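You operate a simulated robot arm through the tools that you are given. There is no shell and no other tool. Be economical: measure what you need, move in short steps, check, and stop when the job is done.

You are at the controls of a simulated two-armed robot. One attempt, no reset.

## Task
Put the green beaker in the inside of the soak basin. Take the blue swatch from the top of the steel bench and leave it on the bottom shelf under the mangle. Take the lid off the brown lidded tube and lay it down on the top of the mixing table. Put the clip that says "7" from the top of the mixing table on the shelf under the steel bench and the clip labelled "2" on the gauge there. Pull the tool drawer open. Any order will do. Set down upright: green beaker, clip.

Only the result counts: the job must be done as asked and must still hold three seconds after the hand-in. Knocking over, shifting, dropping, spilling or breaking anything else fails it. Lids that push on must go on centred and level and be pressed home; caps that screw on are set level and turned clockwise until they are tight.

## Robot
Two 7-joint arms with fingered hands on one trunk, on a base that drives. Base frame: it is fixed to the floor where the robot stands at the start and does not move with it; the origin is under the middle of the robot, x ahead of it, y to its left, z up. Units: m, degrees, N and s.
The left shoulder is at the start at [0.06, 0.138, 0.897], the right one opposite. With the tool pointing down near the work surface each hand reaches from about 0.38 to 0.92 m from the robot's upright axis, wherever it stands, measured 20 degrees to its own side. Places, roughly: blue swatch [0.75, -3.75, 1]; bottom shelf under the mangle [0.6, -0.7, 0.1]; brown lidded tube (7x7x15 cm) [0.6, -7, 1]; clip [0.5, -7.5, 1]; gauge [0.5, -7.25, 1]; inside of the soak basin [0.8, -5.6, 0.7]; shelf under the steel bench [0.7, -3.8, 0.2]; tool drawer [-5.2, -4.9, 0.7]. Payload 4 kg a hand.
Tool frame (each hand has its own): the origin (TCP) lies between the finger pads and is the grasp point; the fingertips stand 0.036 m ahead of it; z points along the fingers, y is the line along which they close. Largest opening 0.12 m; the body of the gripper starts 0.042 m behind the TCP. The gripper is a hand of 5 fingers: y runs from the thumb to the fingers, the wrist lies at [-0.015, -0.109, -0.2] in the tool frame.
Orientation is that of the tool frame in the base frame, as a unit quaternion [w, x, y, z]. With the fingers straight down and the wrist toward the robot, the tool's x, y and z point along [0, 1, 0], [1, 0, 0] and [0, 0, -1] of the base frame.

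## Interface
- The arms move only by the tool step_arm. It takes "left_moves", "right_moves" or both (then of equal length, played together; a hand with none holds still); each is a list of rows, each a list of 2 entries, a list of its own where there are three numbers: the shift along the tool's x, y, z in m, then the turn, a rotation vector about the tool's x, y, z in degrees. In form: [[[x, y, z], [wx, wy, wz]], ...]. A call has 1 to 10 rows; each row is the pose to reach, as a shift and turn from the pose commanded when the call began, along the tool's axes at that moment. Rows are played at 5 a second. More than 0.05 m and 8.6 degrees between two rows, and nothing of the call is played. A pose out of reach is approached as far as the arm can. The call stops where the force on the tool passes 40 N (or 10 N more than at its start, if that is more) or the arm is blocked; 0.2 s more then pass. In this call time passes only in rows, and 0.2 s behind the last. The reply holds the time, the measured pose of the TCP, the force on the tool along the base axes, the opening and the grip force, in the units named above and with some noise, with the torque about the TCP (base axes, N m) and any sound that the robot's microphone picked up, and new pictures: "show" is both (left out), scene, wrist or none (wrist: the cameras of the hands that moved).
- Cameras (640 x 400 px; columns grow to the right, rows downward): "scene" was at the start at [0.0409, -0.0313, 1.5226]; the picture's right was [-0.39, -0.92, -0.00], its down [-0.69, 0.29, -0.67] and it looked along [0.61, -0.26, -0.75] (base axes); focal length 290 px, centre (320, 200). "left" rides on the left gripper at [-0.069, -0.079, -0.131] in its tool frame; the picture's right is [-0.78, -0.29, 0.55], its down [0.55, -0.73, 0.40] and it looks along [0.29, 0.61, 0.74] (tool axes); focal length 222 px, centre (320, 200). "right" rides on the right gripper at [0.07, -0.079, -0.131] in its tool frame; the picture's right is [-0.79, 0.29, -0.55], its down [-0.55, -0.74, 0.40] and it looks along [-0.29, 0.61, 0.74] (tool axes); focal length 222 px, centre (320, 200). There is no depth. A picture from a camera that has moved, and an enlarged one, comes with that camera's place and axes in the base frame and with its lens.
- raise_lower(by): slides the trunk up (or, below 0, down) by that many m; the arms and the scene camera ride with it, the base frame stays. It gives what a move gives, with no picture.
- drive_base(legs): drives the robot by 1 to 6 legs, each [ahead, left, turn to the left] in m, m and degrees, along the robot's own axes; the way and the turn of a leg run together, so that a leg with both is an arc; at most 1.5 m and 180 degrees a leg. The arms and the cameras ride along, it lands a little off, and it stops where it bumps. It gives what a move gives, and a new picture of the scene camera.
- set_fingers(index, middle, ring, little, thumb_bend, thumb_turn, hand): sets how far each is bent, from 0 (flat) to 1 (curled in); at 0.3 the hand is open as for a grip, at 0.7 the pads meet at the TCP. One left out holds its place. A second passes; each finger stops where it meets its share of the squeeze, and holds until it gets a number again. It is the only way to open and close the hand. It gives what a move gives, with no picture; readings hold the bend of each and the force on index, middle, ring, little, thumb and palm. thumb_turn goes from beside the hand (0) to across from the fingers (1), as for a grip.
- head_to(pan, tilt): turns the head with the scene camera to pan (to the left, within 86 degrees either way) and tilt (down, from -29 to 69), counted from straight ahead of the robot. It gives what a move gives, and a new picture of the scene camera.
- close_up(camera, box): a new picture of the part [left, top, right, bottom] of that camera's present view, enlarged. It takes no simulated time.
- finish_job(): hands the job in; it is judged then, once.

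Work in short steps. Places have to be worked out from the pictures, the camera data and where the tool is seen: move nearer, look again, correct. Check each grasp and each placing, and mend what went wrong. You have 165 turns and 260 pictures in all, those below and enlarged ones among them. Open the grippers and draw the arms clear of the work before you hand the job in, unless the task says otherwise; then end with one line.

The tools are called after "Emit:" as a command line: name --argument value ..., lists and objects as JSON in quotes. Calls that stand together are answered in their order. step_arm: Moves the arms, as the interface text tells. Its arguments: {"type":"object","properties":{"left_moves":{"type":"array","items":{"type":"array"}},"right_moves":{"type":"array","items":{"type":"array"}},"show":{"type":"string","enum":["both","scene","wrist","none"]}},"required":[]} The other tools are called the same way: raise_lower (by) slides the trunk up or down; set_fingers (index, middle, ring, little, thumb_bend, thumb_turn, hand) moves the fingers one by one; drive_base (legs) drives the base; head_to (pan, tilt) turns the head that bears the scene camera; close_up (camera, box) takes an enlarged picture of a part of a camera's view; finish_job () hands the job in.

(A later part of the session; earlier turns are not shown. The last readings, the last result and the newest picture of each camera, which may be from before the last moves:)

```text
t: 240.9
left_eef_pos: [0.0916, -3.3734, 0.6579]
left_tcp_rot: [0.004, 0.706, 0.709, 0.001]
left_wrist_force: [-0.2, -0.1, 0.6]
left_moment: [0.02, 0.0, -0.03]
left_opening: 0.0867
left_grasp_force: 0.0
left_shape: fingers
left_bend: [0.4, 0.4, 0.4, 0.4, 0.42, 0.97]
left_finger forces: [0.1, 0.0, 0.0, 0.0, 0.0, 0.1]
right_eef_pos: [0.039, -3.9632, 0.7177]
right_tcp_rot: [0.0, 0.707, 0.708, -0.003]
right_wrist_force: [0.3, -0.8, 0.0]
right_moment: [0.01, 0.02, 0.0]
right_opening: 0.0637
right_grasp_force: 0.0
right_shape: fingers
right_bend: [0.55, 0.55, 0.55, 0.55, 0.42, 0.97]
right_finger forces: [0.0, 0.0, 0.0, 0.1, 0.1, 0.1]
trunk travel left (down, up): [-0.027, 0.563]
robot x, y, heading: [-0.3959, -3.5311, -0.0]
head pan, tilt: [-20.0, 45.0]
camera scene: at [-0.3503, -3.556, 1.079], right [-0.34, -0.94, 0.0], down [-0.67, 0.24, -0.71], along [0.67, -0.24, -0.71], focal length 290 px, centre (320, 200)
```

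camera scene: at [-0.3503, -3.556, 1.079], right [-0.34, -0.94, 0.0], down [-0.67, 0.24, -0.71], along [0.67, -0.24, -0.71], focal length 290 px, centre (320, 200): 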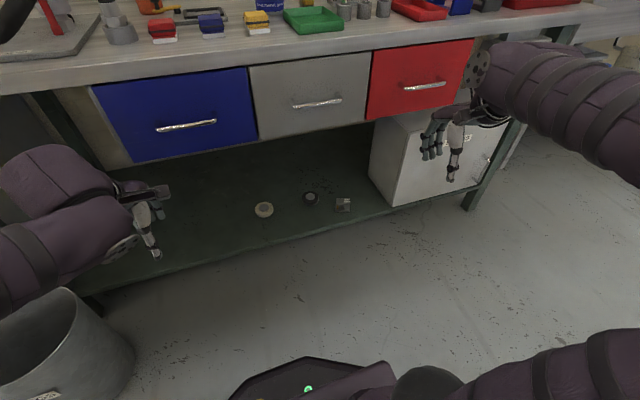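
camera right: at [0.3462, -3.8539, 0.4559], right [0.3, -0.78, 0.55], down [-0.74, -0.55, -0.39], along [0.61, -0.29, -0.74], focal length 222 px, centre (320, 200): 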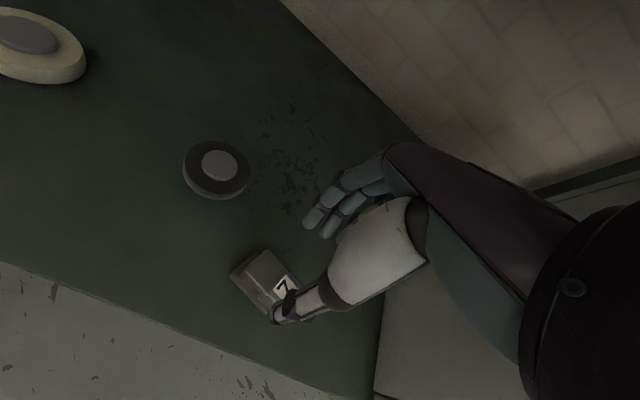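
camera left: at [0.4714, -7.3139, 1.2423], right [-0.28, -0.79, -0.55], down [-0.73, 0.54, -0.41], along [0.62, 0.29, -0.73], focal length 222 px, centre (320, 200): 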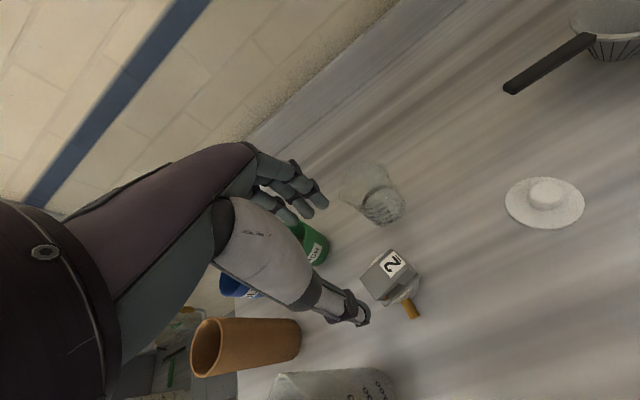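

Clip 7 done. Raise the trunk and look for the blue swatch on the bench top.

Emit:
raise_lower --by 0.4

Emit:
raise_lower --by 0.15

Emit:
head_to --pan -12 --tilt 38

Emit:
close_up --camera "scene" --box '[240, 100, 480, 250]'

```text
t: 244.7
left_eef_pos: [0.0921, -3.3731, 1.0578]
left_tcp_rot: [0.004, 0.706, 0.709, 0.002]
left_wrist_force: [0.1, 0.1, 1.2]
left_moment: [-0.02, 0.01, 0.0]
left_opening: 0.0868
left_grasp_force: 0.1
left_shape: fingers
left_bend: [0.4, 0.4, 0.4, 0.4, 0.42, 0.97]
left_finger forces: [0.0, 0.1, 0.0, 0.0, 0.0, 0.0]
right_eef_pos: [0.0393, -3.9612, 1.1179]
right_tcp_rot: [0.0, 0.707, 0.707, -0.004]
right_wrist_force: [0.2, 0.3, 0.3]
right_moment: [0.03, 0.0, -0.02]
right_opening: 0.064
right_grasp_force: 0.1
right_shape: fingers
right_bend: [0.55, 0.55, 0.55, 0.55, 0.42, 0.97]
right_finger forces: [0.0, 0.0, 0.0, 0.0, 0.0, 0.0]
trunk travel left (down, up): [-0.427, 0.163]
robot x, y, heading: [-0.3933, -3.526, 0.2]
head pan, tilt: [-20.0, 45.0]
```

```text
t: 246.5
left_eef_pos: [0.0913, -3.3732, 1.2078]
left_tcp_rot: [0.003, 0.706, 0.709, 0.001]
left_wrist_force: [1.1, 0.6, 0.3]
left_moment: [0.0, -0.01, 0.0]
left_opening: 0.087
left_grasp_force: 0.1
left_shape: fingers
left_bend: [0.4, 0.4, 0.4, 0.4, 0.42, 0.97]
left_finger forces: [0.0, 0.1, 0.1, 0.0, 0.0, 0.0]
right_eef_pos: [0.0382, -3.9614, 1.2692]
right_tcp_rot: [0.001, 0.707, 0.708, -0.003]
right_wrist_force: [-0.2, 0.5, -0.2]
right_moment: [-0.05, -0.02, 0.0]
right_opening: 0.064
right_grasp_force: 0.0
right_shape: fingers
right_bend: [0.55, 0.55, 0.55, 0.55, 0.42, 0.97]
right_finger forces: [0.0, 0.1, 0.0, 0.0, 0.0, 0.0]
trunk travel left (down, up): [-0.577, 0.013]
robot x, y, heading: [-0.3955, -3.5255, 0.4]
head pan, tilt: [-20.0, 45.0]
```

```text
t: 247.2
left_eef_pos: [0.0917, -3.3745, 1.2077]
left_tcp_rot: [0.005, 0.706, 0.708, 0.0]
left_wrist_force: [0.2, -0.3, -0.2]
left_moment: [-0.03, 0.03, 0.02]
left_opening: 0.0867
left_grasp_force: 0.0
left_shape: fingers
left_bend: [0.4, 0.4, 0.4, 0.4, 0.42, 0.97]
left_finger forces: [0.0, 0.0, 0.0, 0.0, 0.0, 0.0]
right_eef_pos: [0.0387, -3.9625, 1.2682]
right_tcp_rot: [0.0, 0.706, 0.708, -0.004]
right_wrist_force: [-0.4, -0.2, 0.9]
right_moment: [0.0, -0.01, 0.01]
right_opening: 0.0638
right_grasp_force: 0.1
right_shape: fingers
right_bend: [0.55, 0.55, 0.55, 0.55, 0.42, 0.97]
right_finger forces: [0.0, 0.0, 0.0, 0.0, 0.0, 0.1]
trunk travel left (down, up): [-0.577, 0.013]
robot x, y, heading: [-0.3985, -3.5249, 0.2]
head pan, tilt: [-12.0, 38.0]
camera scene: at [-0.3424, -3.546, 1.6393], right [-0.2, -0.98, 0.0], down [-0.6, 0.13, -0.79], along [0.77, -0.16, -0.62], focal length 290 px, centre (320, 200)
```

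scene: 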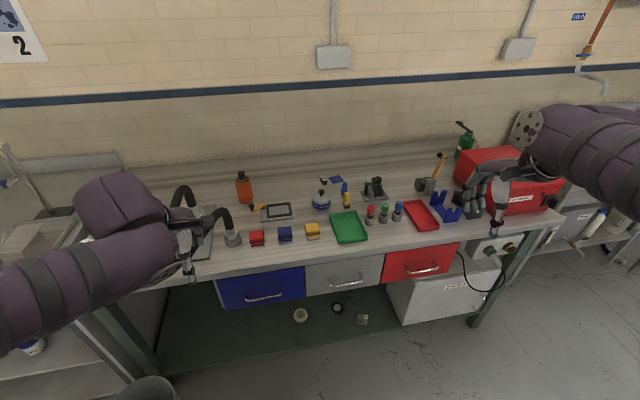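

```text
2.67 times, centred on (360, 175) of scene
camera zoom: at [-0.3424, -3.546, 1.6393], right [-0.2, -0.98, 0.0], down [-0.6, 0.13, -0.79], along [0.77, -0.16, -0.62], focal length 774 px, centre (213, 267)
```

zoom: 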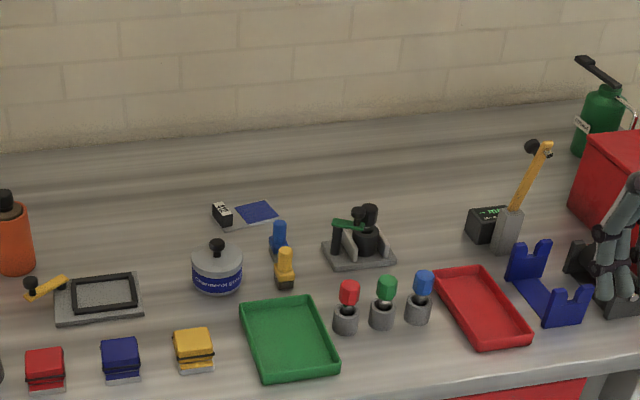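

The blue swatch (card with a black grip clip at its left end) is at about [0.70,-3.80], behind the pots. I'll use the right hand; first lift and pull in the left hand so it clears the hose arch when driving forward.

Emit:
close_up --camera "scene" --box '[305, 165, 365, 205]'

Emit:
step_arm --left_moves '[[[0, -0.02, -0.04], [0, 0, 0]], [[0, -0.045, -0.08], [0, 0, 0]], [[0, -0.065, -0.12], [0, 0, 0]]]' --show "none"

Emit:
drive_base --legs '[[0.28, 0, 0]]'

```text
10.00 times, centred on (335, 185) of scene
camera zoom: at [-0.3424, -3.546, 1.6393], right [-0.2, -0.98, 0.0], down [-0.6, 0.13, -0.79], along [0.77, -0.16, -0.62], focal length 2903 px, centre (170, 350)
```

zoom: 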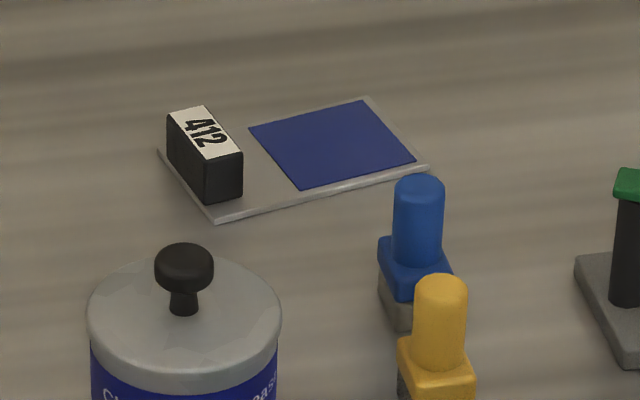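

```text
t: 248.0
left_eef_pos: [0.0247, -3.3749, 1.3276]
left_tcp_rot: [0.005, 0.706, 0.708, 0.0]
left_wrist_force: [0.1, 0.5, 0.8]
left_moment: [0.02, -0.01, 0.01]
left_opening: 0.087
left_grasp_force: 0.0
left_shape: fingers
left_bend: [0.4, 0.4, 0.4, 0.4, 0.42, 0.97]
left_finger forces: [0.1, 0.0, 0.0, 0.1, 0.0, 0.0]
right_eef_pos: [0.0367, -3.9621, 1.2672]
right_tcp_rot: [0.001, 0.707, 0.708, -0.003]
right_wrist_force: [-0.4, -0.3, -0.2]
right_moment: [0.05, -0.02, 0.01]
right_opening: 0.0641
right_grasp_force: 0.0
right_shape: fingers
right_bend: [0.55, 0.55, 0.55, 0.55, 0.42, 0.97]
right_finger forces: [0.0, 0.1, 0.1, 0.0, 0.0, 0.0]
trunk travel left (down, up): [-0.577, 0.013]
robot x, y, heading: [-0.3928, -3.5274, 0.1]
head pan, tilt: [-12.0, 38.0]
```

```text
t: 249.9
left_eef_pos: [0.3025, -3.3751, 1.3269]
left_tcp_rot: [0.004, 0.707, 0.707, 0.0]
left_wrist_force: [0.4, -0.4, -0.1]
left_moment: [-0.03, 0.03, -0.04]
left_opening: 0.0869
left_grasp_force: 0.1
left_shape: fingers
left_bend: [0.4, 0.4, 0.4, 0.4, 0.42, 0.97]
left_finger forces: [0.1, 0.0, 0.0, 0.0, 0.1, 0.0]
right_eef_pos: [0.3122, -3.9628, 1.2673]
right_tcp_rot: [0.0, 0.708, 0.707, -0.004]
right_wrist_force: [0.2, 0.7, 0.5]
right_moment: [0.01, 0.02, -0.03]
right_opening: 0.0636
right_grasp_force: 0.1
right_shape: fingers
right_bend: [0.55, 0.55, 0.55, 0.55, 0.42, 0.97]
right_finger forces: [0.0, 0.1, 0.1, 0.1, 0.0, 0.0]
trunk travel left (down, up): [-0.577, 0.013]
robot x, y, heading: [-0.1192, -3.5277, 0.1]
head pan, tilt: [-12.0, 38.0]
camera scene: at [-0.0664, -3.5451, 1.6393], right [-0.21, -0.98, 0.0], down [-0.6, 0.13, -0.79], along [0.77, -0.16, -0.62], focal length 290 px, centre (320, 200)
```

scene: 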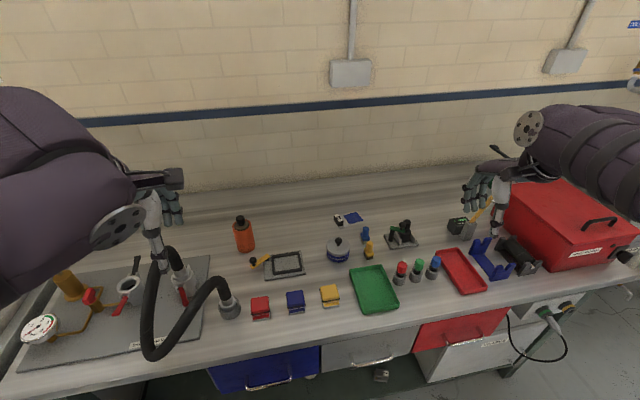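

The swatch's grip block "412" is about 2×4.5 cm, 3 cm high, at ≈ [0.70,-3.78]. Open the right hand and move it above.

Emit:
set_fingers --hand "right" --index 0.35 --middle 0.35 --ring 0.35 --little 0.35 --thumb_bend 0.35

Emit:
step_arm --right_moves '[[[0.025, 0.036, 0], [0, 0, 0]], [[0.05, 0.074, 0], [0, 0, 0]], [[0.075, 0.112, 0], [0, 0, 0]], [[0.1, 0.15, 0], [0, 0, 0]], [[0.125, 0.188, 0], [0, 0, 0]], [[0.145, 0.226, 0.015], [0, 0, 0]], [[0.16, 0.264, 0.035], [0, 0, 0]], [[0.17, 0.302, 0.06], [0, 0, 0]], [[0.18, 0.34, 0.085], [0, 0, 0]], [[0.183, 0.375, 0.11], [0, 0, 0]]]'

```text
t: 250.9
left_eef_pos: [0.3004, -3.3749, 1.3284]
left_tcp_rot: [0.004, 0.706, 0.708, 0.0]
left_wrist_force: [1.0, 0.1, 0.3]
left_moment: [0.0, 0.0, 0.02]
left_opening: 0.0867
left_grasp_force: 0.1
left_shape: fingers
left_bend: [0.4, 0.4, 0.4, 0.4, 0.42, 0.97]
left_finger forces: [0.0, 0.1, 0.0, 0.0, 0.1, 0.0]
right_eef_pos: [0.3111, -3.9624, 1.2684]
right_tcp_rot: [0.0, 0.708, 0.707, -0.004]
right_wrist_force: [-0.5, 0.1, -0.4]
right_moment: [0.02, 0.0, 0.01]
right_opening: 0.1043
right_grasp_force: 0.1
right_shape: fingers
right_bend: [0.35, 0.35, 0.35, 0.35, 0.35, 0.97]
right_finger forces: [0.0, 0.0, 0.1, 0.0, 0.1, 0.0]
trunk travel left (down, up): [-0.577, 0.013]
robot x, y, heading: [-0.1219, -3.5253, 0.1]
head pan, tilt: [-12.0, 38.0]
```

```text
t: 253.1
left_eef_pos: [0.3019, -3.3756, 1.3279]
left_tcp_rot: [0.004, 0.707, 0.707, 0.0]
left_wrist_force: [0.4, 0.0, -0.1]
left_moment: [0.02, 0.01, -0.01]
left_opening: 0.0865
left_grasp_force: 0.0
left_shape: fingers
left_bend: [0.4, 0.4, 0.4, 0.4, 0.42, 0.97]
left_finger forces: [0.1, 0.1, 0.0, 0.1, 0.0, 0.0]
right_eef_pos: [0.6873, -3.7837, 1.1541]
right_tcp_rot: [0.001, 0.708, 0.706, -0.003]
right_wrist_force: [-0.8, -0.4, -0.8]
right_moment: [0.01, 0.05, -0.01]
right_opening: 0.1044
right_grasp_force: 0.2
right_shape: fingers
right_bend: [0.35, 0.35, 0.35, 0.35, 0.35, 0.97]
right_finger forces: [0.1, 0.1, 0.0, 0.0, 0.0, 0.0]
trunk travel left (down, up): [-0.577, 0.013]
robot x, y, heading: [-0.1226, -3.5302, -0.1]
head pan, tilt: [-12.0, 38.0]
camera scene: at [-0.0659, -3.5454, 1.6393], right [-0.21, -0.98, 0.0], down [-0.6, 0.13, -0.79], along [0.77, -0.16, -0.62], focal length 290 px, centre (320, 200)
camera right: at [0.6089, -3.7124, 1.2858], right [0.29, -0.78, 0.55], down [-0.74, -0.55, -0.39], along [0.61, -0.29, -0.74], focal length 222 px, centre (320, 200)
```

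scene: 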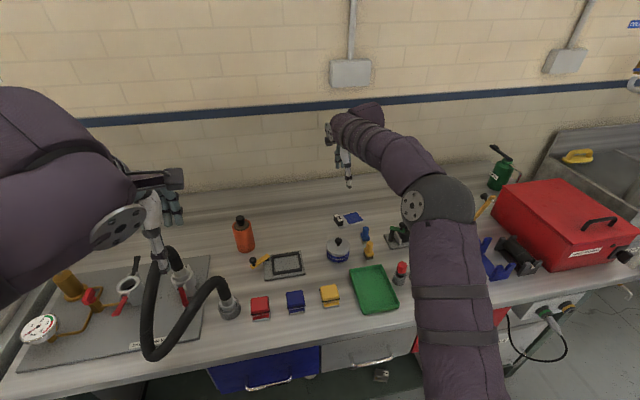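
right: 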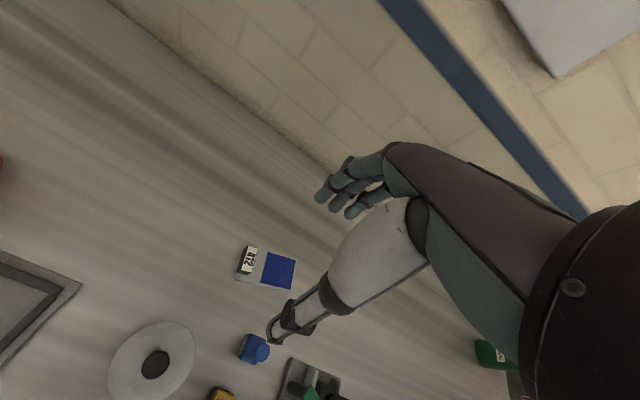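

Block at ≈ [0.722,-3.780]. Adjust and lower to z ≈ 1.02.

Emit:
step_arm --right_moves '[[[0.002, 0.02, 0.04], [0, 0, 0]], [[0.003, 0.034, 0.08], [0, 0, 0]], [[0.003, 0.034, 0.12], [0, 0, 0]], [[0.003, 0.034, 0.14], [0, 0, 0]]]' --show "wrist"

Emit:
close_up --camera "right" --box '[180, 170, 400, 360]'

```text
t: 254.1
left_eef_pos: [0.3004, -3.3748, 1.3279]
left_tcp_rot: [0.004, 0.707, 0.707, 0.0]
left_wrist_force: [-0.5, -0.3, -0.4]
left_moment: [0.0, -0.02, 0.02]
left_opening: 0.0868
left_grasp_force: 0.2
left_shape: fingers
left_bend: [0.4, 0.4, 0.4, 0.4, 0.42, 0.97]
left_finger forces: [0.0, 0.0, 0.0, 0.0, 0.2, 0.0]
right_eef_pos: [0.7189, -3.7815, 1.0148]
right_tcp_rot: [0.001, 0.708, 0.706, -0.003]
right_wrist_force: [0.3, 0.2, -0.4]
right_moment: [0.01, 0.0, 0.01]
right_opening: 0.1045
right_grasp_force: 0.0
right_shape: fingers
right_bend: [0.35, 0.35, 0.35, 0.35, 0.35, 0.97]
right_finger forces: [0.0, 0.0, 0.0, 0.0, 0.1, 0.0]
trunk travel left (down, up): [-0.577, 0.013]
robot x, y, heading: [-0.1195, -3.5309, -0.1]
head pan, tilt: [-12.0, 38.0]
camera right: at [0.6408, -3.7111, 1.1469], right [0.29, -0.78, 0.55], down [-0.74, -0.55, -0.39], along [0.61, -0.29, -0.74], focal length 222 px, centre (320, 200)
```

right: 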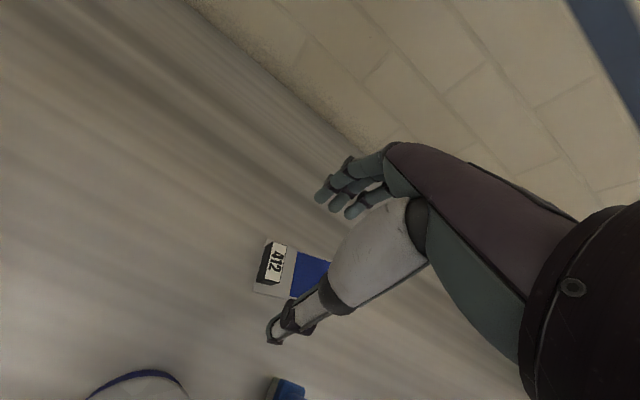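

```text
2.11 times, centred on (290, 265) of right
camera zoom: at [0.6408, -3.7111, 1.1469], right [0.29, -0.78, 0.55], down [-0.74, -0.55, -0.39], along [0.61, -0.29, -0.74], focal length 468 px, centre (383, 63)
```

zoom: 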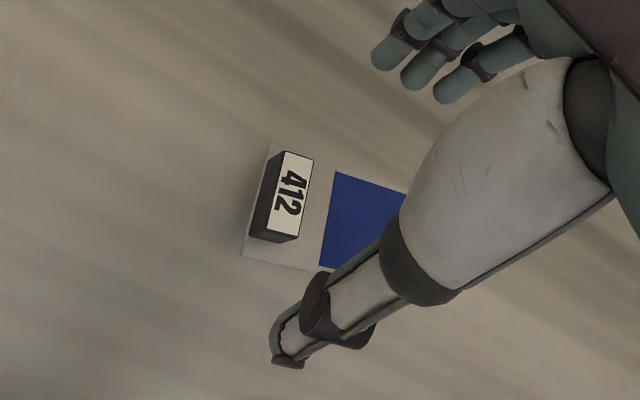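

Block at ≈ [0.7245,-3.779], long axis turned ~17° . I yaw the hand to match and descend to z ≈ 0.95.

Emit:
step_arm --right_moves '[[[0.002, 0.003, 0.01], [0, 0, -7.5]], [[0.004, 0.006, 0.03], [0, 0, -15]], [[0.004, 0.006, 0.05], [0, 0, -15]], [[0.004, 0.006, 0.064], [0, 0, -15]]]' --show "none"

Emit:
close_up --camera "right" --box '[180, 170, 400, 360]'

```text
t: 255.1
left_eef_pos: [0.3003, -3.3761, 1.3275]
left_tcp_rot: [0.005, 0.707, 0.707, 0.0]
left_wrist_force: [1.4, 0.4, -0.5]
left_moment: [0.0, -0.02, 0.0]
left_opening: 0.0866
left_grasp_force: 0.1
left_shape: fingers
left_bend: [0.4, 0.4, 0.4, 0.4, 0.42, 0.97]
left_finger forces: [0.0, 0.0, 0.0, 0.0, 0.0, 0.0]
right_eef_pos: [0.7257, -3.7757, 0.9503]
right_tcp_rot: [-0.001, 0.609, 0.793, -0.004]
right_wrist_force: [0.0, -0.5, -0.4]
right_moment: [0.0, 0.0, 0.0]
right_opening: 0.1046
right_grasp_force: 0.0
right_shape: fingers
right_bend: [0.35, 0.35, 0.35, 0.35, 0.35, 0.97]
right_finger forces: [0.0, 0.0, 0.0, 0.0, 0.0, 0.1]
trunk travel left (down, up): [-0.577, 0.013]
robot x, y, heading: [-0.1224, -3.5258, 0.0]
head pan, tilt: [-12.0, 38.0]
```

```text
2.11 times, centred on (290, 265) of right
camera zoom: at [0.6324, -3.7282, 1.0826], right [0.49, -0.68, 0.55], down [-0.57, -0.72, -0.39], along [0.66, -0.12, -0.74], focal length 468 px, centre (383, 63)
```

zoom: 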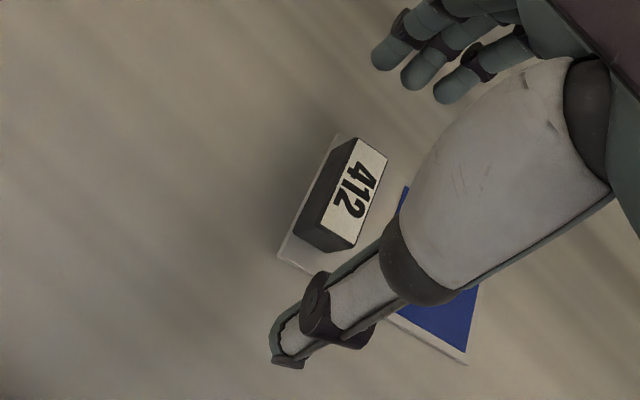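

Alignment good; shift 8 mm to the right and close.

Emit:
step_arm --right_moves '[[[-0.008, -0.002, 0.004], [0, 0, 0]]]' --show "none"

Emit:
set_fingers --hand "right" --index 0.6 --middle 0.6 --ring 0.6 --little 0.6 --thumb_bend 0.6

Emit:
close_up --camera "right" --box '[180, 170, 400, 360]'

```text
t: 255.5
left_eef_pos: [0.3002, -3.3744, 1.3282]
left_tcp_rot: [0.004, 0.708, 0.706, 0.0]
left_wrist_force: [0.4, -0.2, 0.0]
left_moment: [0.01, -0.05, 0.0]
left_opening: 0.0867
left_grasp_force: 0.1
left_shape: fingers
left_bend: [0.4, 0.4, 0.4, 0.4, 0.42, 0.97]
left_finger forces: [0.0, 0.1, 0.0, 0.1, 0.0, 0.0]
right_eef_pos: [0.7264, -3.7836, 0.9467]
right_tcp_rot: [0.0, 0.609, 0.793, -0.003]
right_wrist_force: [-0.4, 0.0, -0.3]
right_moment: [0.01, -0.01, 0.01]
right_opening: 0.1045
right_grasp_force: 0.0
right_shape: fingers
right_bend: [0.35, 0.35, 0.35, 0.35, 0.35, 0.97]
right_finger forces: [0.0, 0.0, 0.1, 0.1, 0.1, 0.0]
trunk travel left (down, up): [-0.577, 0.013]
robot x, y, heading: [-0.1217, -3.5247, 0.3]
head pan, tilt: [-12.0, 38.0]
```

```text
t: 256.5
left_eef_pos: [0.301, -3.375, 1.3277]
left_tcp_rot: [0.005, 0.707, 0.708, 0.001]
left_wrist_force: [-0.6, -0.7, -0.5]
left_moment: [-0.02, -0.03, 0.01]
left_opening: 0.0867
left_grasp_force: 0.1
left_shape: fingers
left_bend: [0.4, 0.4, 0.4, 0.4, 0.42, 0.97]
left_finger forces: [0.0, 0.1, 0.0, 0.1, 0.1, 0.1]
right_eef_pos: [0.7273, -3.7834, 0.9476]
right_tcp_rot: [-0.001, 0.609, 0.793, -0.004]
right_wrist_force: [-0.6, -0.2, 0.1]
right_moment: [0.01, -0.03, 0.0]
right_opening: 0.0306
right_grasp_force: 0.8
right_shape: fingers
right_bend: [0.6, 0.6, 0.6, 0.6, 0.6, 0.97]
right_finger forces: [0.5, 0.3, 0.0, 0.1, 0.0, 0.0]
trunk travel left (down, up): [-0.577, 0.013]
robot x, y, heading: [-0.1218, -3.5279, 0.2]
head pan, tilt: [-12.0, 38.0]
```

```text
2.11 times, centred on (290, 265) of right
camera zoom: at [0.6333, -3.7354, 1.0796], right [0.49, -0.68, 0.55], down [-0.57, -0.72, -0.39], along [0.66, -0.12, -0.74], focal length 468 px, centre (383, 63)
```

zoom: 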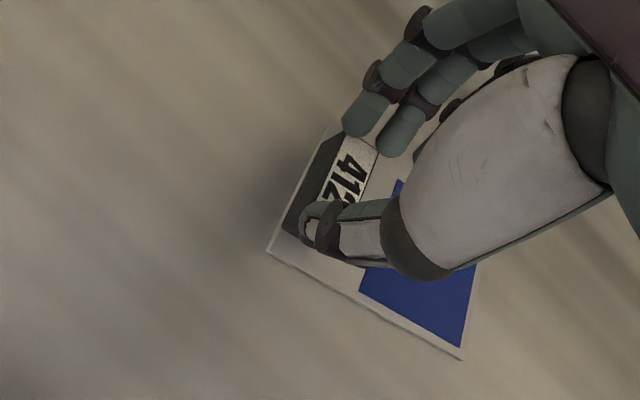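

The fingertips are slightly above the block. Open a little, lower 16 mm, and close again.

Emit:
set_fingers --hand "right" --index 0.46 --middle 0.46 --ring 0.5 --little 0.5 --thumb_bend 0.46

Emit:
step_arm --right_moves '[[[0, 0, 0.008], [0, 0, 0]], [[0, 0, 0.016], [0, 0, 0]]]' --show "none"

Emit:
set_fingers --hand "right" --index 0.6 --middle 0.6 --ring 0.58 --little 0.58 --thumb_bend 0.6

Emit:
close_up --camera "right" --box '[180, 170, 400, 360]'

```text
t: 257.5
left_eef_pos: [0.3007, -3.375, 1.3271]
left_tcp_rot: [0.004, 0.707, 0.707, 0.001]
left_wrist_force: [-0.3, -0.5, 0.1]
left_moment: [-0.01, -0.04, 0.01]
left_opening: 0.0868
left_grasp_force: 0.0
left_shape: fingers
left_bend: [0.4, 0.4, 0.4, 0.4, 0.42, 0.97]
left_finger forces: [0.0, 0.0, 0.1, 0.0, 0.0, 0.0]
right_eef_pos: [0.7272, -3.7825, 0.9474]
right_tcp_rot: [-0.001, 0.609, 0.793, -0.003]
right_wrist_force: [0.2, 0.4, 0.3]
right_moment: [0.03, -0.02, 0.02]
right_opening: 0.0713
right_grasp_force: 0.1
right_shape: fingers
right_bend: [0.46, 0.46, 0.5, 0.5, 0.46, 0.97]
right_finger forces: [0.1, 0.0, 0.0, 0.1, 0.0, 0.0]
trunk travel left (down, up): [-0.577, 0.013]
robot x, y, heading: [-0.122, -3.5274, 0.1]
head pan, tilt: [-12.0, 38.0]
```

```text
t: 258.1
left_eef_pos: [0.3006, -3.3757, 1.3285]
left_tcp_rot: [0.004, 0.707, 0.707, 0.001]
left_wrist_force: [0.1, 0.0, 0.1]
left_moment: [-0.06, 0.03, 0.0]
left_opening: 0.0865
left_grasp_force: 0.0
left_shape: fingers
left_bend: [0.4, 0.4, 0.4, 0.4, 0.42, 0.97]
left_finger forces: [0.1, 0.1, 0.1, 0.0, 0.0, 0.0]
right_eef_pos: [0.7254, -3.7828, 0.9306]
right_tcp_rot: [0.0, 0.61, 0.793, -0.004]
right_wrist_force: [0.3, -0.1, 0.5]
right_moment: [0.03, -0.02, 0.04]
right_opening: 0.0714
right_grasp_force: 0.1
right_shape: fingers
right_bend: [0.46, 0.46, 0.5, 0.5, 0.46, 0.97]
right_finger forces: [0.1, 0.0, 0.0, 0.1, 0.0, 0.0]
trunk travel left (down, up): [-0.577, 0.013]
robot x, y, heading: [-0.1216, -3.5288, 0.2]
head pan, tilt: [-12.0, 38.0]
```

```text
t: 259.1
left_eef_pos: [0.2991, -3.3745, 1.3291]
left_tcp_rot: [0.004, 0.707, 0.707, 0.001]
left_wrist_force: [-0.2, 0.3, 0.0]
left_moment: [-0.03, 0.0, -0.02]
left_opening: 0.0866
left_grasp_force: 0.0
left_shape: fingers
left_bend: [0.4, 0.4, 0.4, 0.4, 0.42, 0.97]
left_finger forces: [0.1, 0.0, 0.0, 0.0, 0.0, 0.1]
right_eef_pos: [0.7273, -3.7835, 0.9304]
right_tcp_rot: [0.0, 0.61, 0.793, -0.003]
right_wrist_force: [0.1, 0.2, -0.4]
right_moment: [0.0, -0.05, -0.01]
right_opening: 0.0406
right_grasp_force: 4.4
right_shape: fingers
right_bend: [0.58, 0.58, 0.57, 0.57, 0.57, 0.97]
right_finger forces: [2.4, 1.8, 0.0, 0.0, 4.2, 0.0]
trunk travel left (down, up): [-0.577, 0.013]
robot x, y, heading: [-0.1166, -3.528, 0.3]
head pan, tilt: [-12.0, 38.0]
```

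```text
2.11 times, centred on (290, 265) of right
camera zoom: at [0.6332, -3.736, 1.0624], right [0.49, -0.68, 0.55], down [-0.57, -0.72, -0.39], along [0.66, -0.12, -0.74], focal length 468 px, centre (383, 63)
```

zoom: 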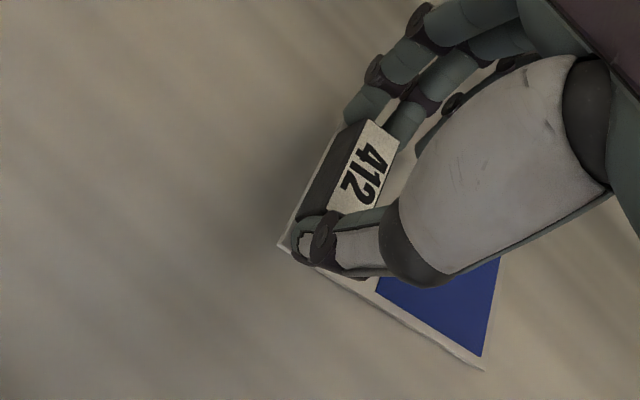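

Now gripping the block between its ends (opening 0.041). Tighten and lift.

Emit:
set_fingers --hand "right" --index 0.66 --middle 0.66 --ring 0.58 --little 0.58 --thumb_bend 0.65

Emit:
step_arm --right_moves '[[[0, 0, -0.02], [0, 0, 0]], [[0, 0, -0.06], [0, 0, 0]], [[0, 0, -0.1], [0, 0, 0]], [[0, 0, -0.145], [0, 0, 0]], [[0, -0.01, -0.19], [0, 0, 0]]]' --show "wrist"

```text
t: 260.1
left_eef_pos: [0.3007, -3.3747, 1.3281]
left_tcp_rot: [0.004, 0.707, 0.707, 0.001]
left_wrist_force: [-0.4, 0.2, -0.6]
left_moment: [-0.01, 0.0, -0.02]
left_opening: 0.0865
left_grasp_force: 0.2
left_shape: fingers
left_bend: [0.4, 0.4, 0.4, 0.4, 0.42, 0.97]
left_finger forces: [0.1, 0.1, 0.0, 0.0, 0.1, 0.1]
right_eef_pos: [0.7272, -3.7835, 0.9295]
right_tcp_rot: [0.0, 0.609, 0.793, -0.003]
right_wrist_force: [-0.5, 0.3, -0.6]
right_moment: [-0.01, -0.03, -0.01]
right_opening: 0.0394
right_grasp_force: 11.6
right_shape: fingers
right_bend: [0.6, 0.62, 0.57, 0.57, 0.58, 0.96]
right_finger forces: [6.0, 4.8, 0.0, 0.0, 10.7, 0.0]
trunk travel left (down, up): [-0.577, 0.013]
robot x, y, heading: [-0.1194, -3.5281, 0.2]
head pan, tilt: [-12.0, 38.0]
```

```text
t: 261.3
left_eef_pos: [0.2998, -3.3734, 1.328]
left_tcp_rot: [0.005, 0.707, 0.707, 0.001]
left_wrist_force: [-0.9, 0.6, -0.9]
left_moment: [0.01, -0.01, 0.03]
left_opening: 0.0868
left_grasp_force: 0.1
left_shape: fingers
left_bend: [0.4, 0.4, 0.4, 0.4, 0.42, 0.97]
left_finger forces: [0.0, 0.0, 0.1, 0.1, 0.1, 0.1]
right_eef_pos: [0.7147, -3.7818, 1.1212]
right_tcp_rot: [0.0, 0.61, 0.793, -0.003]
right_wrist_force: [-0.7, -1.4, -0.9]
right_moment: [0.03, -0.05, -0.01]
right_opening: 0.0392
right_grasp_force: 10.5
right_shape: fingers
right_bend: [0.6, 0.62, 0.57, 0.57, 0.58, 0.96]
right_finger forces: [6.0, 4.6, 0.0, 0.0, 10.7, 0.1]
trunk travel left (down, up): [-0.577, 0.013]
robot x, y, heading: [-0.123, -3.5273, 0.1]
head pan, tilt: [-12.0, 38.0]
camera right: at [0.622, -3.7343, 1.2536], right [0.49, -0.68, 0.55], down [-0.57, -0.72, -0.39], along [0.66, -0.12, -0.74], focal length 222 px, centre (320, 200)
```

right: 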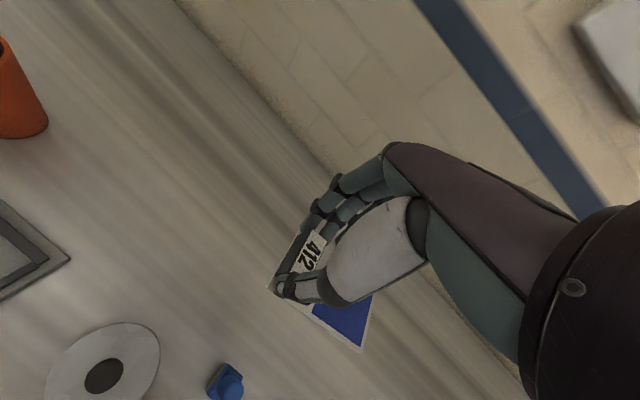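

The swatch is held. Retract the right hand over the bench edge.

Emit:
step_arm --right_moves '[[[-0.007, -0.044, -0.015], [0, 0, 1.5]], [[-0.014, -0.088, -0.03], [0, 0, 3]], [[-0.021, -0.132, -0.045], [0, 0, 4.5]], [[-0.028, -0.176, -0.06], [0, 0, 6]], [[-0.035, -0.22, -0.075], [0, 0, 7.5]], [[-0.042, -0.264, -0.09], [0, 0, 9]], [[-0.049, -0.308, -0.105], [0, 0, 10.5]], [[-0.056, -0.352, -0.12], [0, 0, 12]], [[-0.063, -0.396, -0.135], [0, 0, 13.5]], [[-0.069, -0.438, -0.15], [0, 0, 15]]]' --show "wrist"

```text
t: 263.5
left_eef_pos: [0.2998, -3.3743, 1.3284]
left_tcp_rot: [0.005, 0.707, 0.707, 0.001]
left_wrist_force: [-0.2, 0.3, -0.2]
left_moment: [0.0, 0.02, 0.01]
left_opening: 0.0869
left_grasp_force: 0.0
left_shape: fingers
left_bend: [0.4, 0.4, 0.4, 0.4, 0.42, 0.97]
left_finger forces: [0.0, 0.0, 0.0, 0.1, 0.0, 0.1]
right_eef_pos: [0.3063, -3.9603, 1.2729]
right_tcp_rot: [0.0, 0.708, 0.706, -0.003]
right_wrist_force: [-0.8, 0.6, -1.3]
right_moment: [0.0, 0.02, -0.01]
right_opening: 0.0388
right_grasp_force: 10.6
right_shape: fingers
right_bend: [0.61, 0.62, 0.57, 0.57, 0.58, 0.96]
right_finger forces: [6.1, 4.5, 0.1, 0.0, 10.6, 0.0]
trunk travel left (down, up): [-0.577, 0.013]
robot x, y, heading: [-0.1186, -3.5274, -0.1]
head pan, tilt: [-12.0, 38.0]
camera right: at [0.2276, -3.8904, 1.4055], right [0.29, -0.78, 0.55], down [-0.74, -0.55, -0.39], along [0.61, -0.29, -0.74], focal length 222 px, centre (320, 200)
```

right: 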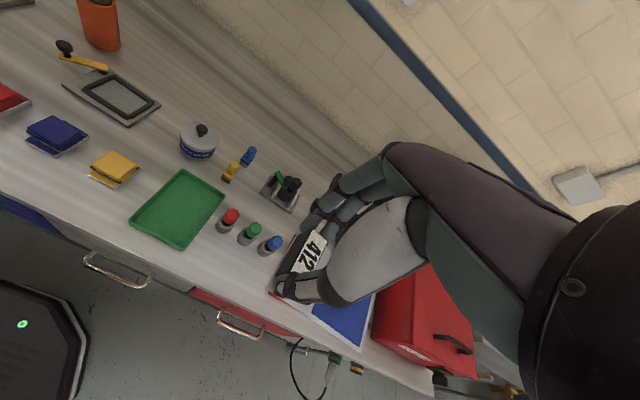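

Drive back and left to the mangle.

Emit:
drive_base --legs '[[-0.55, 0, 0], [0, 1.5, 0], [0, 1.5, 0]]'

Emit:
head_to --pan -10 --tilt 40

```text
t: 280.9
left_eef_pos: [-0.2676, -0.3363, 1.3274]
left_tcp_rot: [0.005, 0.705, 0.709, 0.001]
left_wrist_force: [-0.3, 0.8, 0.7]
left_moment: [-0.01, 0.03, 0.01]
left_opening: 0.0865
left_grasp_force: 0.0
left_shape: fingers
left_bend: [0.4, 0.4, 0.4, 0.4, 0.42, 0.97]
left_finger forces: [0.0, 0.0, 0.0, 0.1, 0.0, 0.0]
right_eef_pos: [-0.2561, -0.9226, 1.2722]
right_tcp_rot: [0.0, 0.705, 0.709, -0.004]
right_wrist_force: [0.5, 0.8, 0.0]
right_moment: [-0.03, 0.01, 0.01]
right_opening: 0.0389
right_grasp_force: 10.8
right_shape: fingers
right_bend: [0.61, 0.62, 0.57, 0.57, 0.58, 0.96]
right_finger forces: [6.1, 4.4, 0.0, 0.0, 10.6, 0.0]
trunk travel left (down, up): [-0.577, 0.013]
robot x, y, heading: [-0.6899, -0.4922, 0.6]
head pan, tilt: [-12.0, 38.0]
camera scene: at [-0.634, -0.5089, 1.6393], right [-0.2, -0.98, 0.0], down [-0.6, 0.12, -0.79], along [0.77, -0.16, -0.62], focal length 290 px, centre (320, 200)
```

scene: 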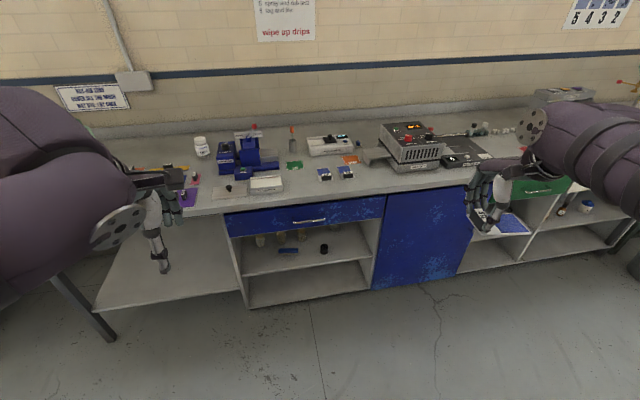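

```text
t: 281.5
left_eef_pos: [-0.267, -0.3364, 1.3271]
left_tcp_rot: [0.005, 0.705, 0.71, 0.0]
left_wrist_force: [0.9, -0.4, 0.1]
left_moment: [-0.04, 0.01, 0.01]
left_opening: 0.0871
left_grasp_force: 0.0
left_shape: fingers
left_bend: [0.4, 0.4, 0.4, 0.4, 0.42, 0.97]
left_finger forces: [0.0, 0.0, 0.0, 0.0, 0.0, 0.0]
right_eef_pos: [-0.2559, -0.9218, 1.2735]
right_tcp_rot: [0.001, 0.705, 0.709, -0.004]
right_wrist_force: [0.2, 0.6, 0.2]
right_moment: [0.03, -0.01, 0.03]
right_opening: 0.0393
right_grasp_force: 10.6
right_shape: fingers
right_bend: [0.61, 0.62, 0.57, 0.57, 0.58, 0.96]
right_finger forces: [6.0, 4.5, 0.0, 0.0, 10.6, 0.0]
trunk travel left (down, up): [-0.577, 0.013]
robot x, y, heading: [-0.6887, -0.4899, 0.4]
head pan, tilt: [-10.0, 40.0]
camera scene: at [-0.6347, -0.5062, 1.6364], right [-0.16, -0.99, 0.0], down [-0.63, 0.11, -0.77], along [0.76, -0.13, -0.64], focal length 290 px, centre (320, 200)
```

scene: 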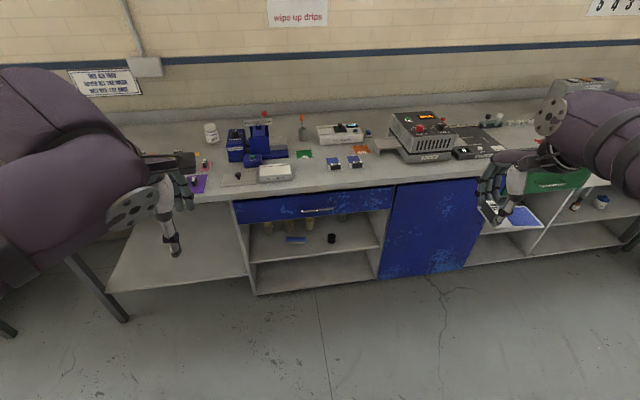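

Bottom cubby: front edge x ≈ 0.385, floor z ≈ 0.1, middle shelf ≈ 0.38, y from -0.30 to -1.08. I lower the trunk here, then approach.

Emit:
raise_lower --by -0.4

Emit:
raise_lower --by -0.175

Emit:
drive_base --legs '[[0.31, 0.09, -0.4]]'

```text
t: 285.4
left_eef_pos: [-0.2675, -0.336, 0.929]
left_tcp_rot: [0.004, 0.704, 0.71, 0.001]
left_wrist_force: [0.5, -0.3, 0.0]
left_moment: [0.05, -0.02, -0.02]
left_opening: 0.0865
left_grasp_force: 0.1
left_shape: fingers
left_bend: [0.4, 0.4, 0.4, 0.4, 0.42, 0.97]
left_finger forces: [0.0, 0.0, 0.1, 0.0, 0.1, 0.0]
right_eef_pos: [-0.2558, -0.9222, 0.8726]
right_tcp_rot: [0.0, 0.705, 0.709, -0.004]
right_wrist_force: [0.1, 0.6, -1.6]
right_moment: [0.04, -0.01, -0.02]
right_opening: 0.039
right_grasp_force: 10.8
right_shape: fingers
right_bend: [0.61, 0.62, 0.57, 0.57, 0.58, 0.96]
right_finger forces: [6.2, 4.3, 0.0, 0.0, 10.6, 0.0]
trunk travel left (down, up): [-0.177, 0.413]
robot x, y, heading: [-0.6873, -0.4923, 0.4]
head pan, tilt: [-10.0, 40.0]
```

```text
t: 287.3
left_eef_pos: [-0.2667, -0.3376, 0.7523]
left_tcp_rot: [0.005, 0.705, 0.709, 0.001]
left_wrist_force: [0.7, -0.1, 0.2]
left_moment: [-0.03, -0.01, 0.04]
left_opening: 0.0868
left_grasp_force: 0.0
left_shape: fingers
left_bend: [0.4, 0.4, 0.4, 0.4, 0.42, 0.97]
left_finger forces: [0.1, 0.0, 0.1, 0.0, 0.0, 0.1]
right_eef_pos: [-0.2562, -0.9219, 0.6983]
right_tcp_rot: [0.0, 0.705, 0.709, -0.003]
right_wrist_force: [0.5, 0.5, -0.1]
right_moment: [0.01, 0.01, 0.0]
right_opening: 0.0391
right_grasp_force: 11.0
right_shape: fingers
right_bend: [0.61, 0.62, 0.57, 0.57, 0.58, 0.96]
right_finger forces: [6.1, 4.4, 0.1, 0.1, 10.5, 0.1]
trunk travel left (down, up): [-0.002, 0.588]
robot x, y, heading: [-0.6864, -0.4905, 0.7]
head pan, tilt: [-10.0, 40.0]
```

```text
t: 289.4
left_eef_pos: [0.0393, -0.2461, 0.7526]
left_tcp_rot: [0.004, 0.706, 0.708, 0.001]
left_wrist_force: [-0.4, 0.5, -0.3]
left_moment: [0.01, -0.03, -0.01]
left_opening: 0.0868
left_grasp_force: 0.0
left_shape: fingers
left_bend: [0.4, 0.4, 0.4, 0.4, 0.42, 0.97]
left_finger forces: [0.0, 0.0, 0.1, 0.0, 0.0, 0.0]
right_eef_pos: [0.0465, -0.8329, 0.6981]
right_tcp_rot: [0.0, 0.706, 0.708, -0.004]
right_wrist_force: [0.2, 1.2, -1.0]
right_moment: [0.03, -0.01, 0.0]
right_opening: 0.0393
right_grasp_force: 10.2
right_shape: fingers
right_bend: [0.61, 0.62, 0.57, 0.57, 0.58, 0.96]
right_finger forces: [6.1, 4.4, 0.0, 0.0, 10.6, 0.0]
trunk travel left (down, up): [-0.002, 0.588]
robot x, y, heading: [-0.3825, -0.3994, 0.4]
head pan, tilt: [-10.0, 40.0]
camera scene: at [-0.3304, -0.4142, 1.0613], right [-0.17, -0.99, 0.0], down [-0.63, 0.11, -0.77], along [0.76, -0.13, -0.64], focal length 290 px, centre (320, 200)
```

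scene: 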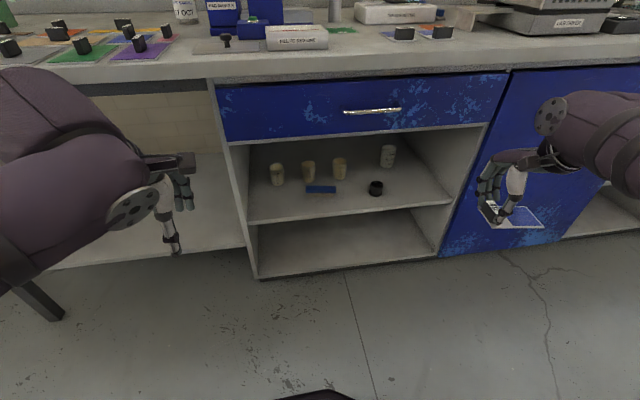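

Approach: go down and forward to about [0.25,-0.81,0.26], in front of the bottom opening.

Emit:
step_arm --right_moves '[[[0.002, 0.02, 0.044], [0, 0, 0]], [[0.004, 0.04, 0.088], [0, 0, 0]], [[0.006, 0.06, 0.132], [0, 0, 0]], [[0.008, 0.08, 0.176], [0, 0, 0]], [[0.01, 0.1, 0.22], [0, 0, 0]], [[0.012, 0.12, 0.264], [0, 0, 0]], [[0.014, 0.14, 0.308], [0, 0, 0]], [[0.016, 0.16, 0.352], [0, 0, 0]], [[0.018, 0.18, 0.396], [0, 0, 0]], [[0.02, 0.2, 0.44], [0, 0, 0]]]'

```text
t: 291.6
left_eef_pos: [0.0378, -0.2458, 0.752]
left_tcp_rot: [0.004, 0.706, 0.708, 0.0]
left_wrist_force: [0.4, -1.1, 0.9]
left_moment: [0.01, -0.04, 0.02]
left_opening: 0.0867
left_grasp_force: 0.1
left_shape: fingers
left_bend: [0.4, 0.4, 0.4, 0.4, 0.42, 0.97]
left_finger forces: [0.1, 0.0, 0.0, 0.1, 0.0, 0.0]
right_eef_pos: [0.2431, -0.8115, 0.2586]
right_tcp_rot: [0.001, 0.707, 0.707, -0.003]
right_wrist_force: [0.4, -0.5, -0.6]
right_moment: [0.02, 0.0, 0.0]
right_opening: 0.0388
right_grasp_force: 10.1
right_shape: fingers
right_bend: [0.61, 0.62, 0.57, 0.57, 0.58, 0.96]
right_finger forces: [5.9, 4.3, 0.0, 0.1, 10.3, 0.0]
trunk travel left (down, up): [-0.002, 0.588]
robot x, y, heading: [-0.3848, -0.3997, 0.3]
head pan, tilt: [-10.0, 40.0]
camera scene: at [-0.3306, -0.4141, 1.0614], right [-0.17, -0.99, 0.0], down [-0.63, 0.11, -0.77], along [0.76, -0.13, -0.64], focal length 290 px, centre (320, 200)
camera right: at [0.1644, -0.7428, 0.3917], right [0.29, -0.78, 0.55], down [-0.74, -0.55, -0.39], along [0.61, -0.29, -0.74], focal length 222 px, centre (320, 200)
```

scene: 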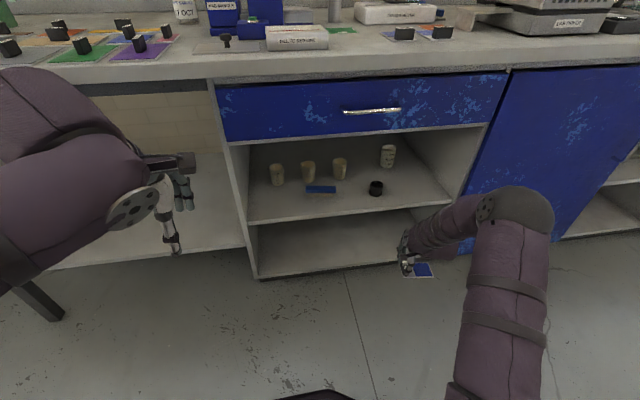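
right: 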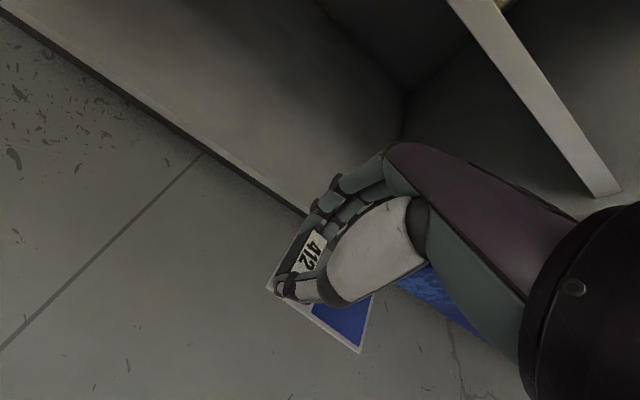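

Reach is fine. Insert forward into the opening: to about [0.44,-0.75,0.20].

Emit:
step_arm --right_moves '[[[0.014, 0.02, 0.03], [0, 0, 0]], [[0.028, 0.06, 0.045], [0, 0, 0]], [[0.042, 0.1, 0.055], [0, 0, 0]], [[0.056, 0.14, 0.055], [0, 0, 0]], [[0.06, 0.175, 0.055], [0, 0, 0]], [[0.06, 0.2, 0.055], [0, 0, 0]]]'

```text
t: 293.0
left_eef_pos: [0.0356, -0.2484, 0.754]
left_tcp_rot: [0.004, 0.707, 0.707, 0.002]
left_wrist_force: [-1.0, -0.8, 0.5]
left_moment: [-0.01, 0.0, 0.01]
left_opening: 0.0864
left_grasp_force: 0.1
left_shape: fingers
left_bend: [0.4, 0.4, 0.4, 0.4, 0.42, 0.97]
left_finger forces: [0.0, 0.0, 0.0, 0.0, 0.0, 0.0]
right_eef_pos: [0.4296, -0.7567, 0.1867]
right_tcp_rot: [-0.012, 0.709, 0.705, -0.01]
right_wrist_force: [-0.5, -0.2, -0.7]
right_moment: [0.01, 0.03, -0.03]
right_opening: 0.0381
right_grasp_force: 10.8
right_shape: fingers
right_bend: [0.61, 0.62, 0.57, 0.57, 0.58, 0.96]
right_finger forces: [6.1, 4.4, 0.0, 0.0, 10.4, 0.1]
trunk travel left (down, up): [-0.002, 0.588]
robot x, y, heading: [-0.3899, -0.3998, 0.2]
head pan, tilt: [-10.0, 40.0]
camera scene: at [-0.334, -0.4146, 1.0608], right [-0.17, -0.98, 0.0], down [-0.63, 0.11, -0.77], along [0.76, -0.13, -0.64], focal length 290 px, centre (320, 200)
camera right: at [0.3553, -0.6868, 0.3215], right [0.3, -0.79, 0.54], down [-0.75, -0.54, -0.38], along [0.59, -0.29, -0.76], focal length 222 px, centre (320, 200)
```

scene: 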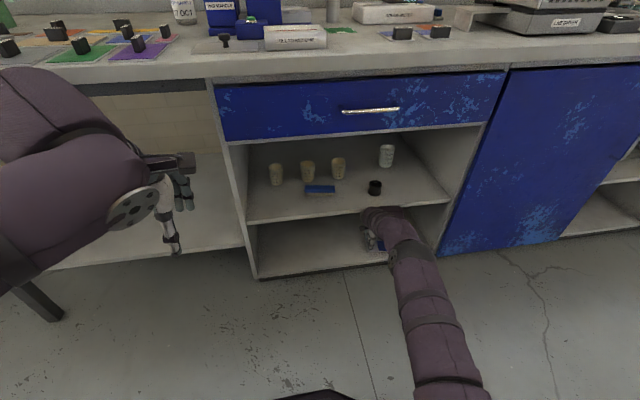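
right: 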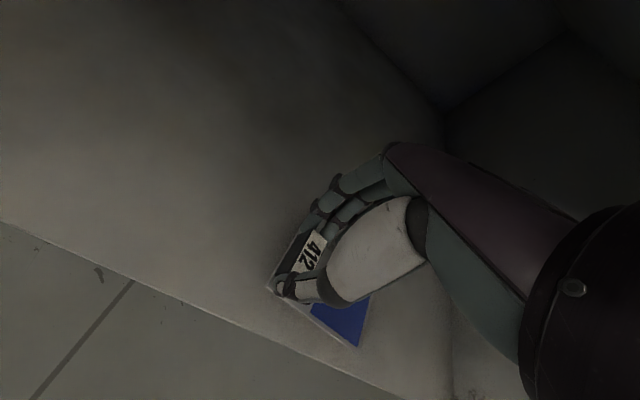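

Inside the opening. The wrist may be brushing the middle shelf edge, so lower first, then go 2.5 cm deeper.

Emit:
step_arm --right_moves '[[[0, -0.01, 0.015], [0, 0, 0]], [[0, -0.008, 0.03], [-1.8, 0, 0]], [[0, 0.012, 0.034], [-1.8, 0, 0]], [[0, 0.03, 0.034], [-1.8, 0, 0]]]'

```text
t: 294.0
left_eef_pos: [0.0347, -0.2468, 0.7546]
left_tcp_rot: [0.005, 0.706, 0.708, 0.003]
left_wrist_force: [-1.1, -0.8, 0.4]
left_moment: [-0.01, -0.14, 0.02]
left_opening: 0.0867
left_grasp_force: 0.0
left_shape: fingers
left_bend: [0.4, 0.4, 0.4, 0.4, 0.42, 0.97]
left_finger forces: [0.1, 0.0, 0.0, 0.0, 0.0, 0.0]
right_eef_pos: [0.452, -0.7495, 0.1724]
right_tcp_rot: [0.013, 0.7, 0.714, 0.01]
right_wrist_force: [-0.1, -6.0, 3.6]
right_moment: [0.34, -0.01, 0.04]
right_opening: 0.0385
right_grasp_force: 10.5
right_shape: fingers
right_bend: [0.61, 0.62, 0.57, 0.57, 0.58, 0.96]
right_finger forces: [5.7, 4.6, 0.1, 0.1, 10.4, 0.0]
right hand out of reach, approached as far as the arm can: row 3, 4
trunk travel left (down, up): [-0.002, 0.588]
robot x, y, heading: [-0.385, -0.3996, 0.2]
head pan, tilt: [-10.0, 40.0]
camera scene: at [-0.3344, -0.4141, 1.062], right [-0.17, -0.99, 0.0], down [-0.63, 0.11, -0.77], along [0.76, -0.13, -0.64], focal length 290 px, centre (320, 200)
camera right: at [0.3681, -0.6813, 0.3021], right [0.29, -0.78, 0.56], down [-0.71, -0.56, -0.42], along [0.64, -0.28, -0.71], focal length 222 px, centre (320, 200)
```

scene: 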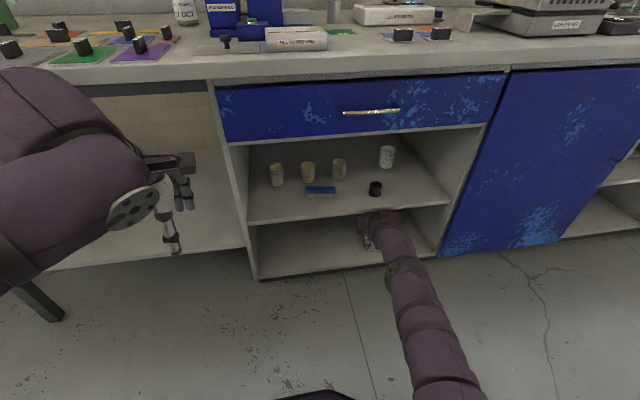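
right: 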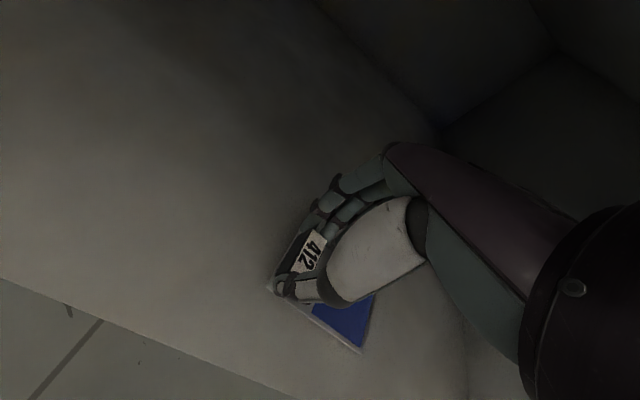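

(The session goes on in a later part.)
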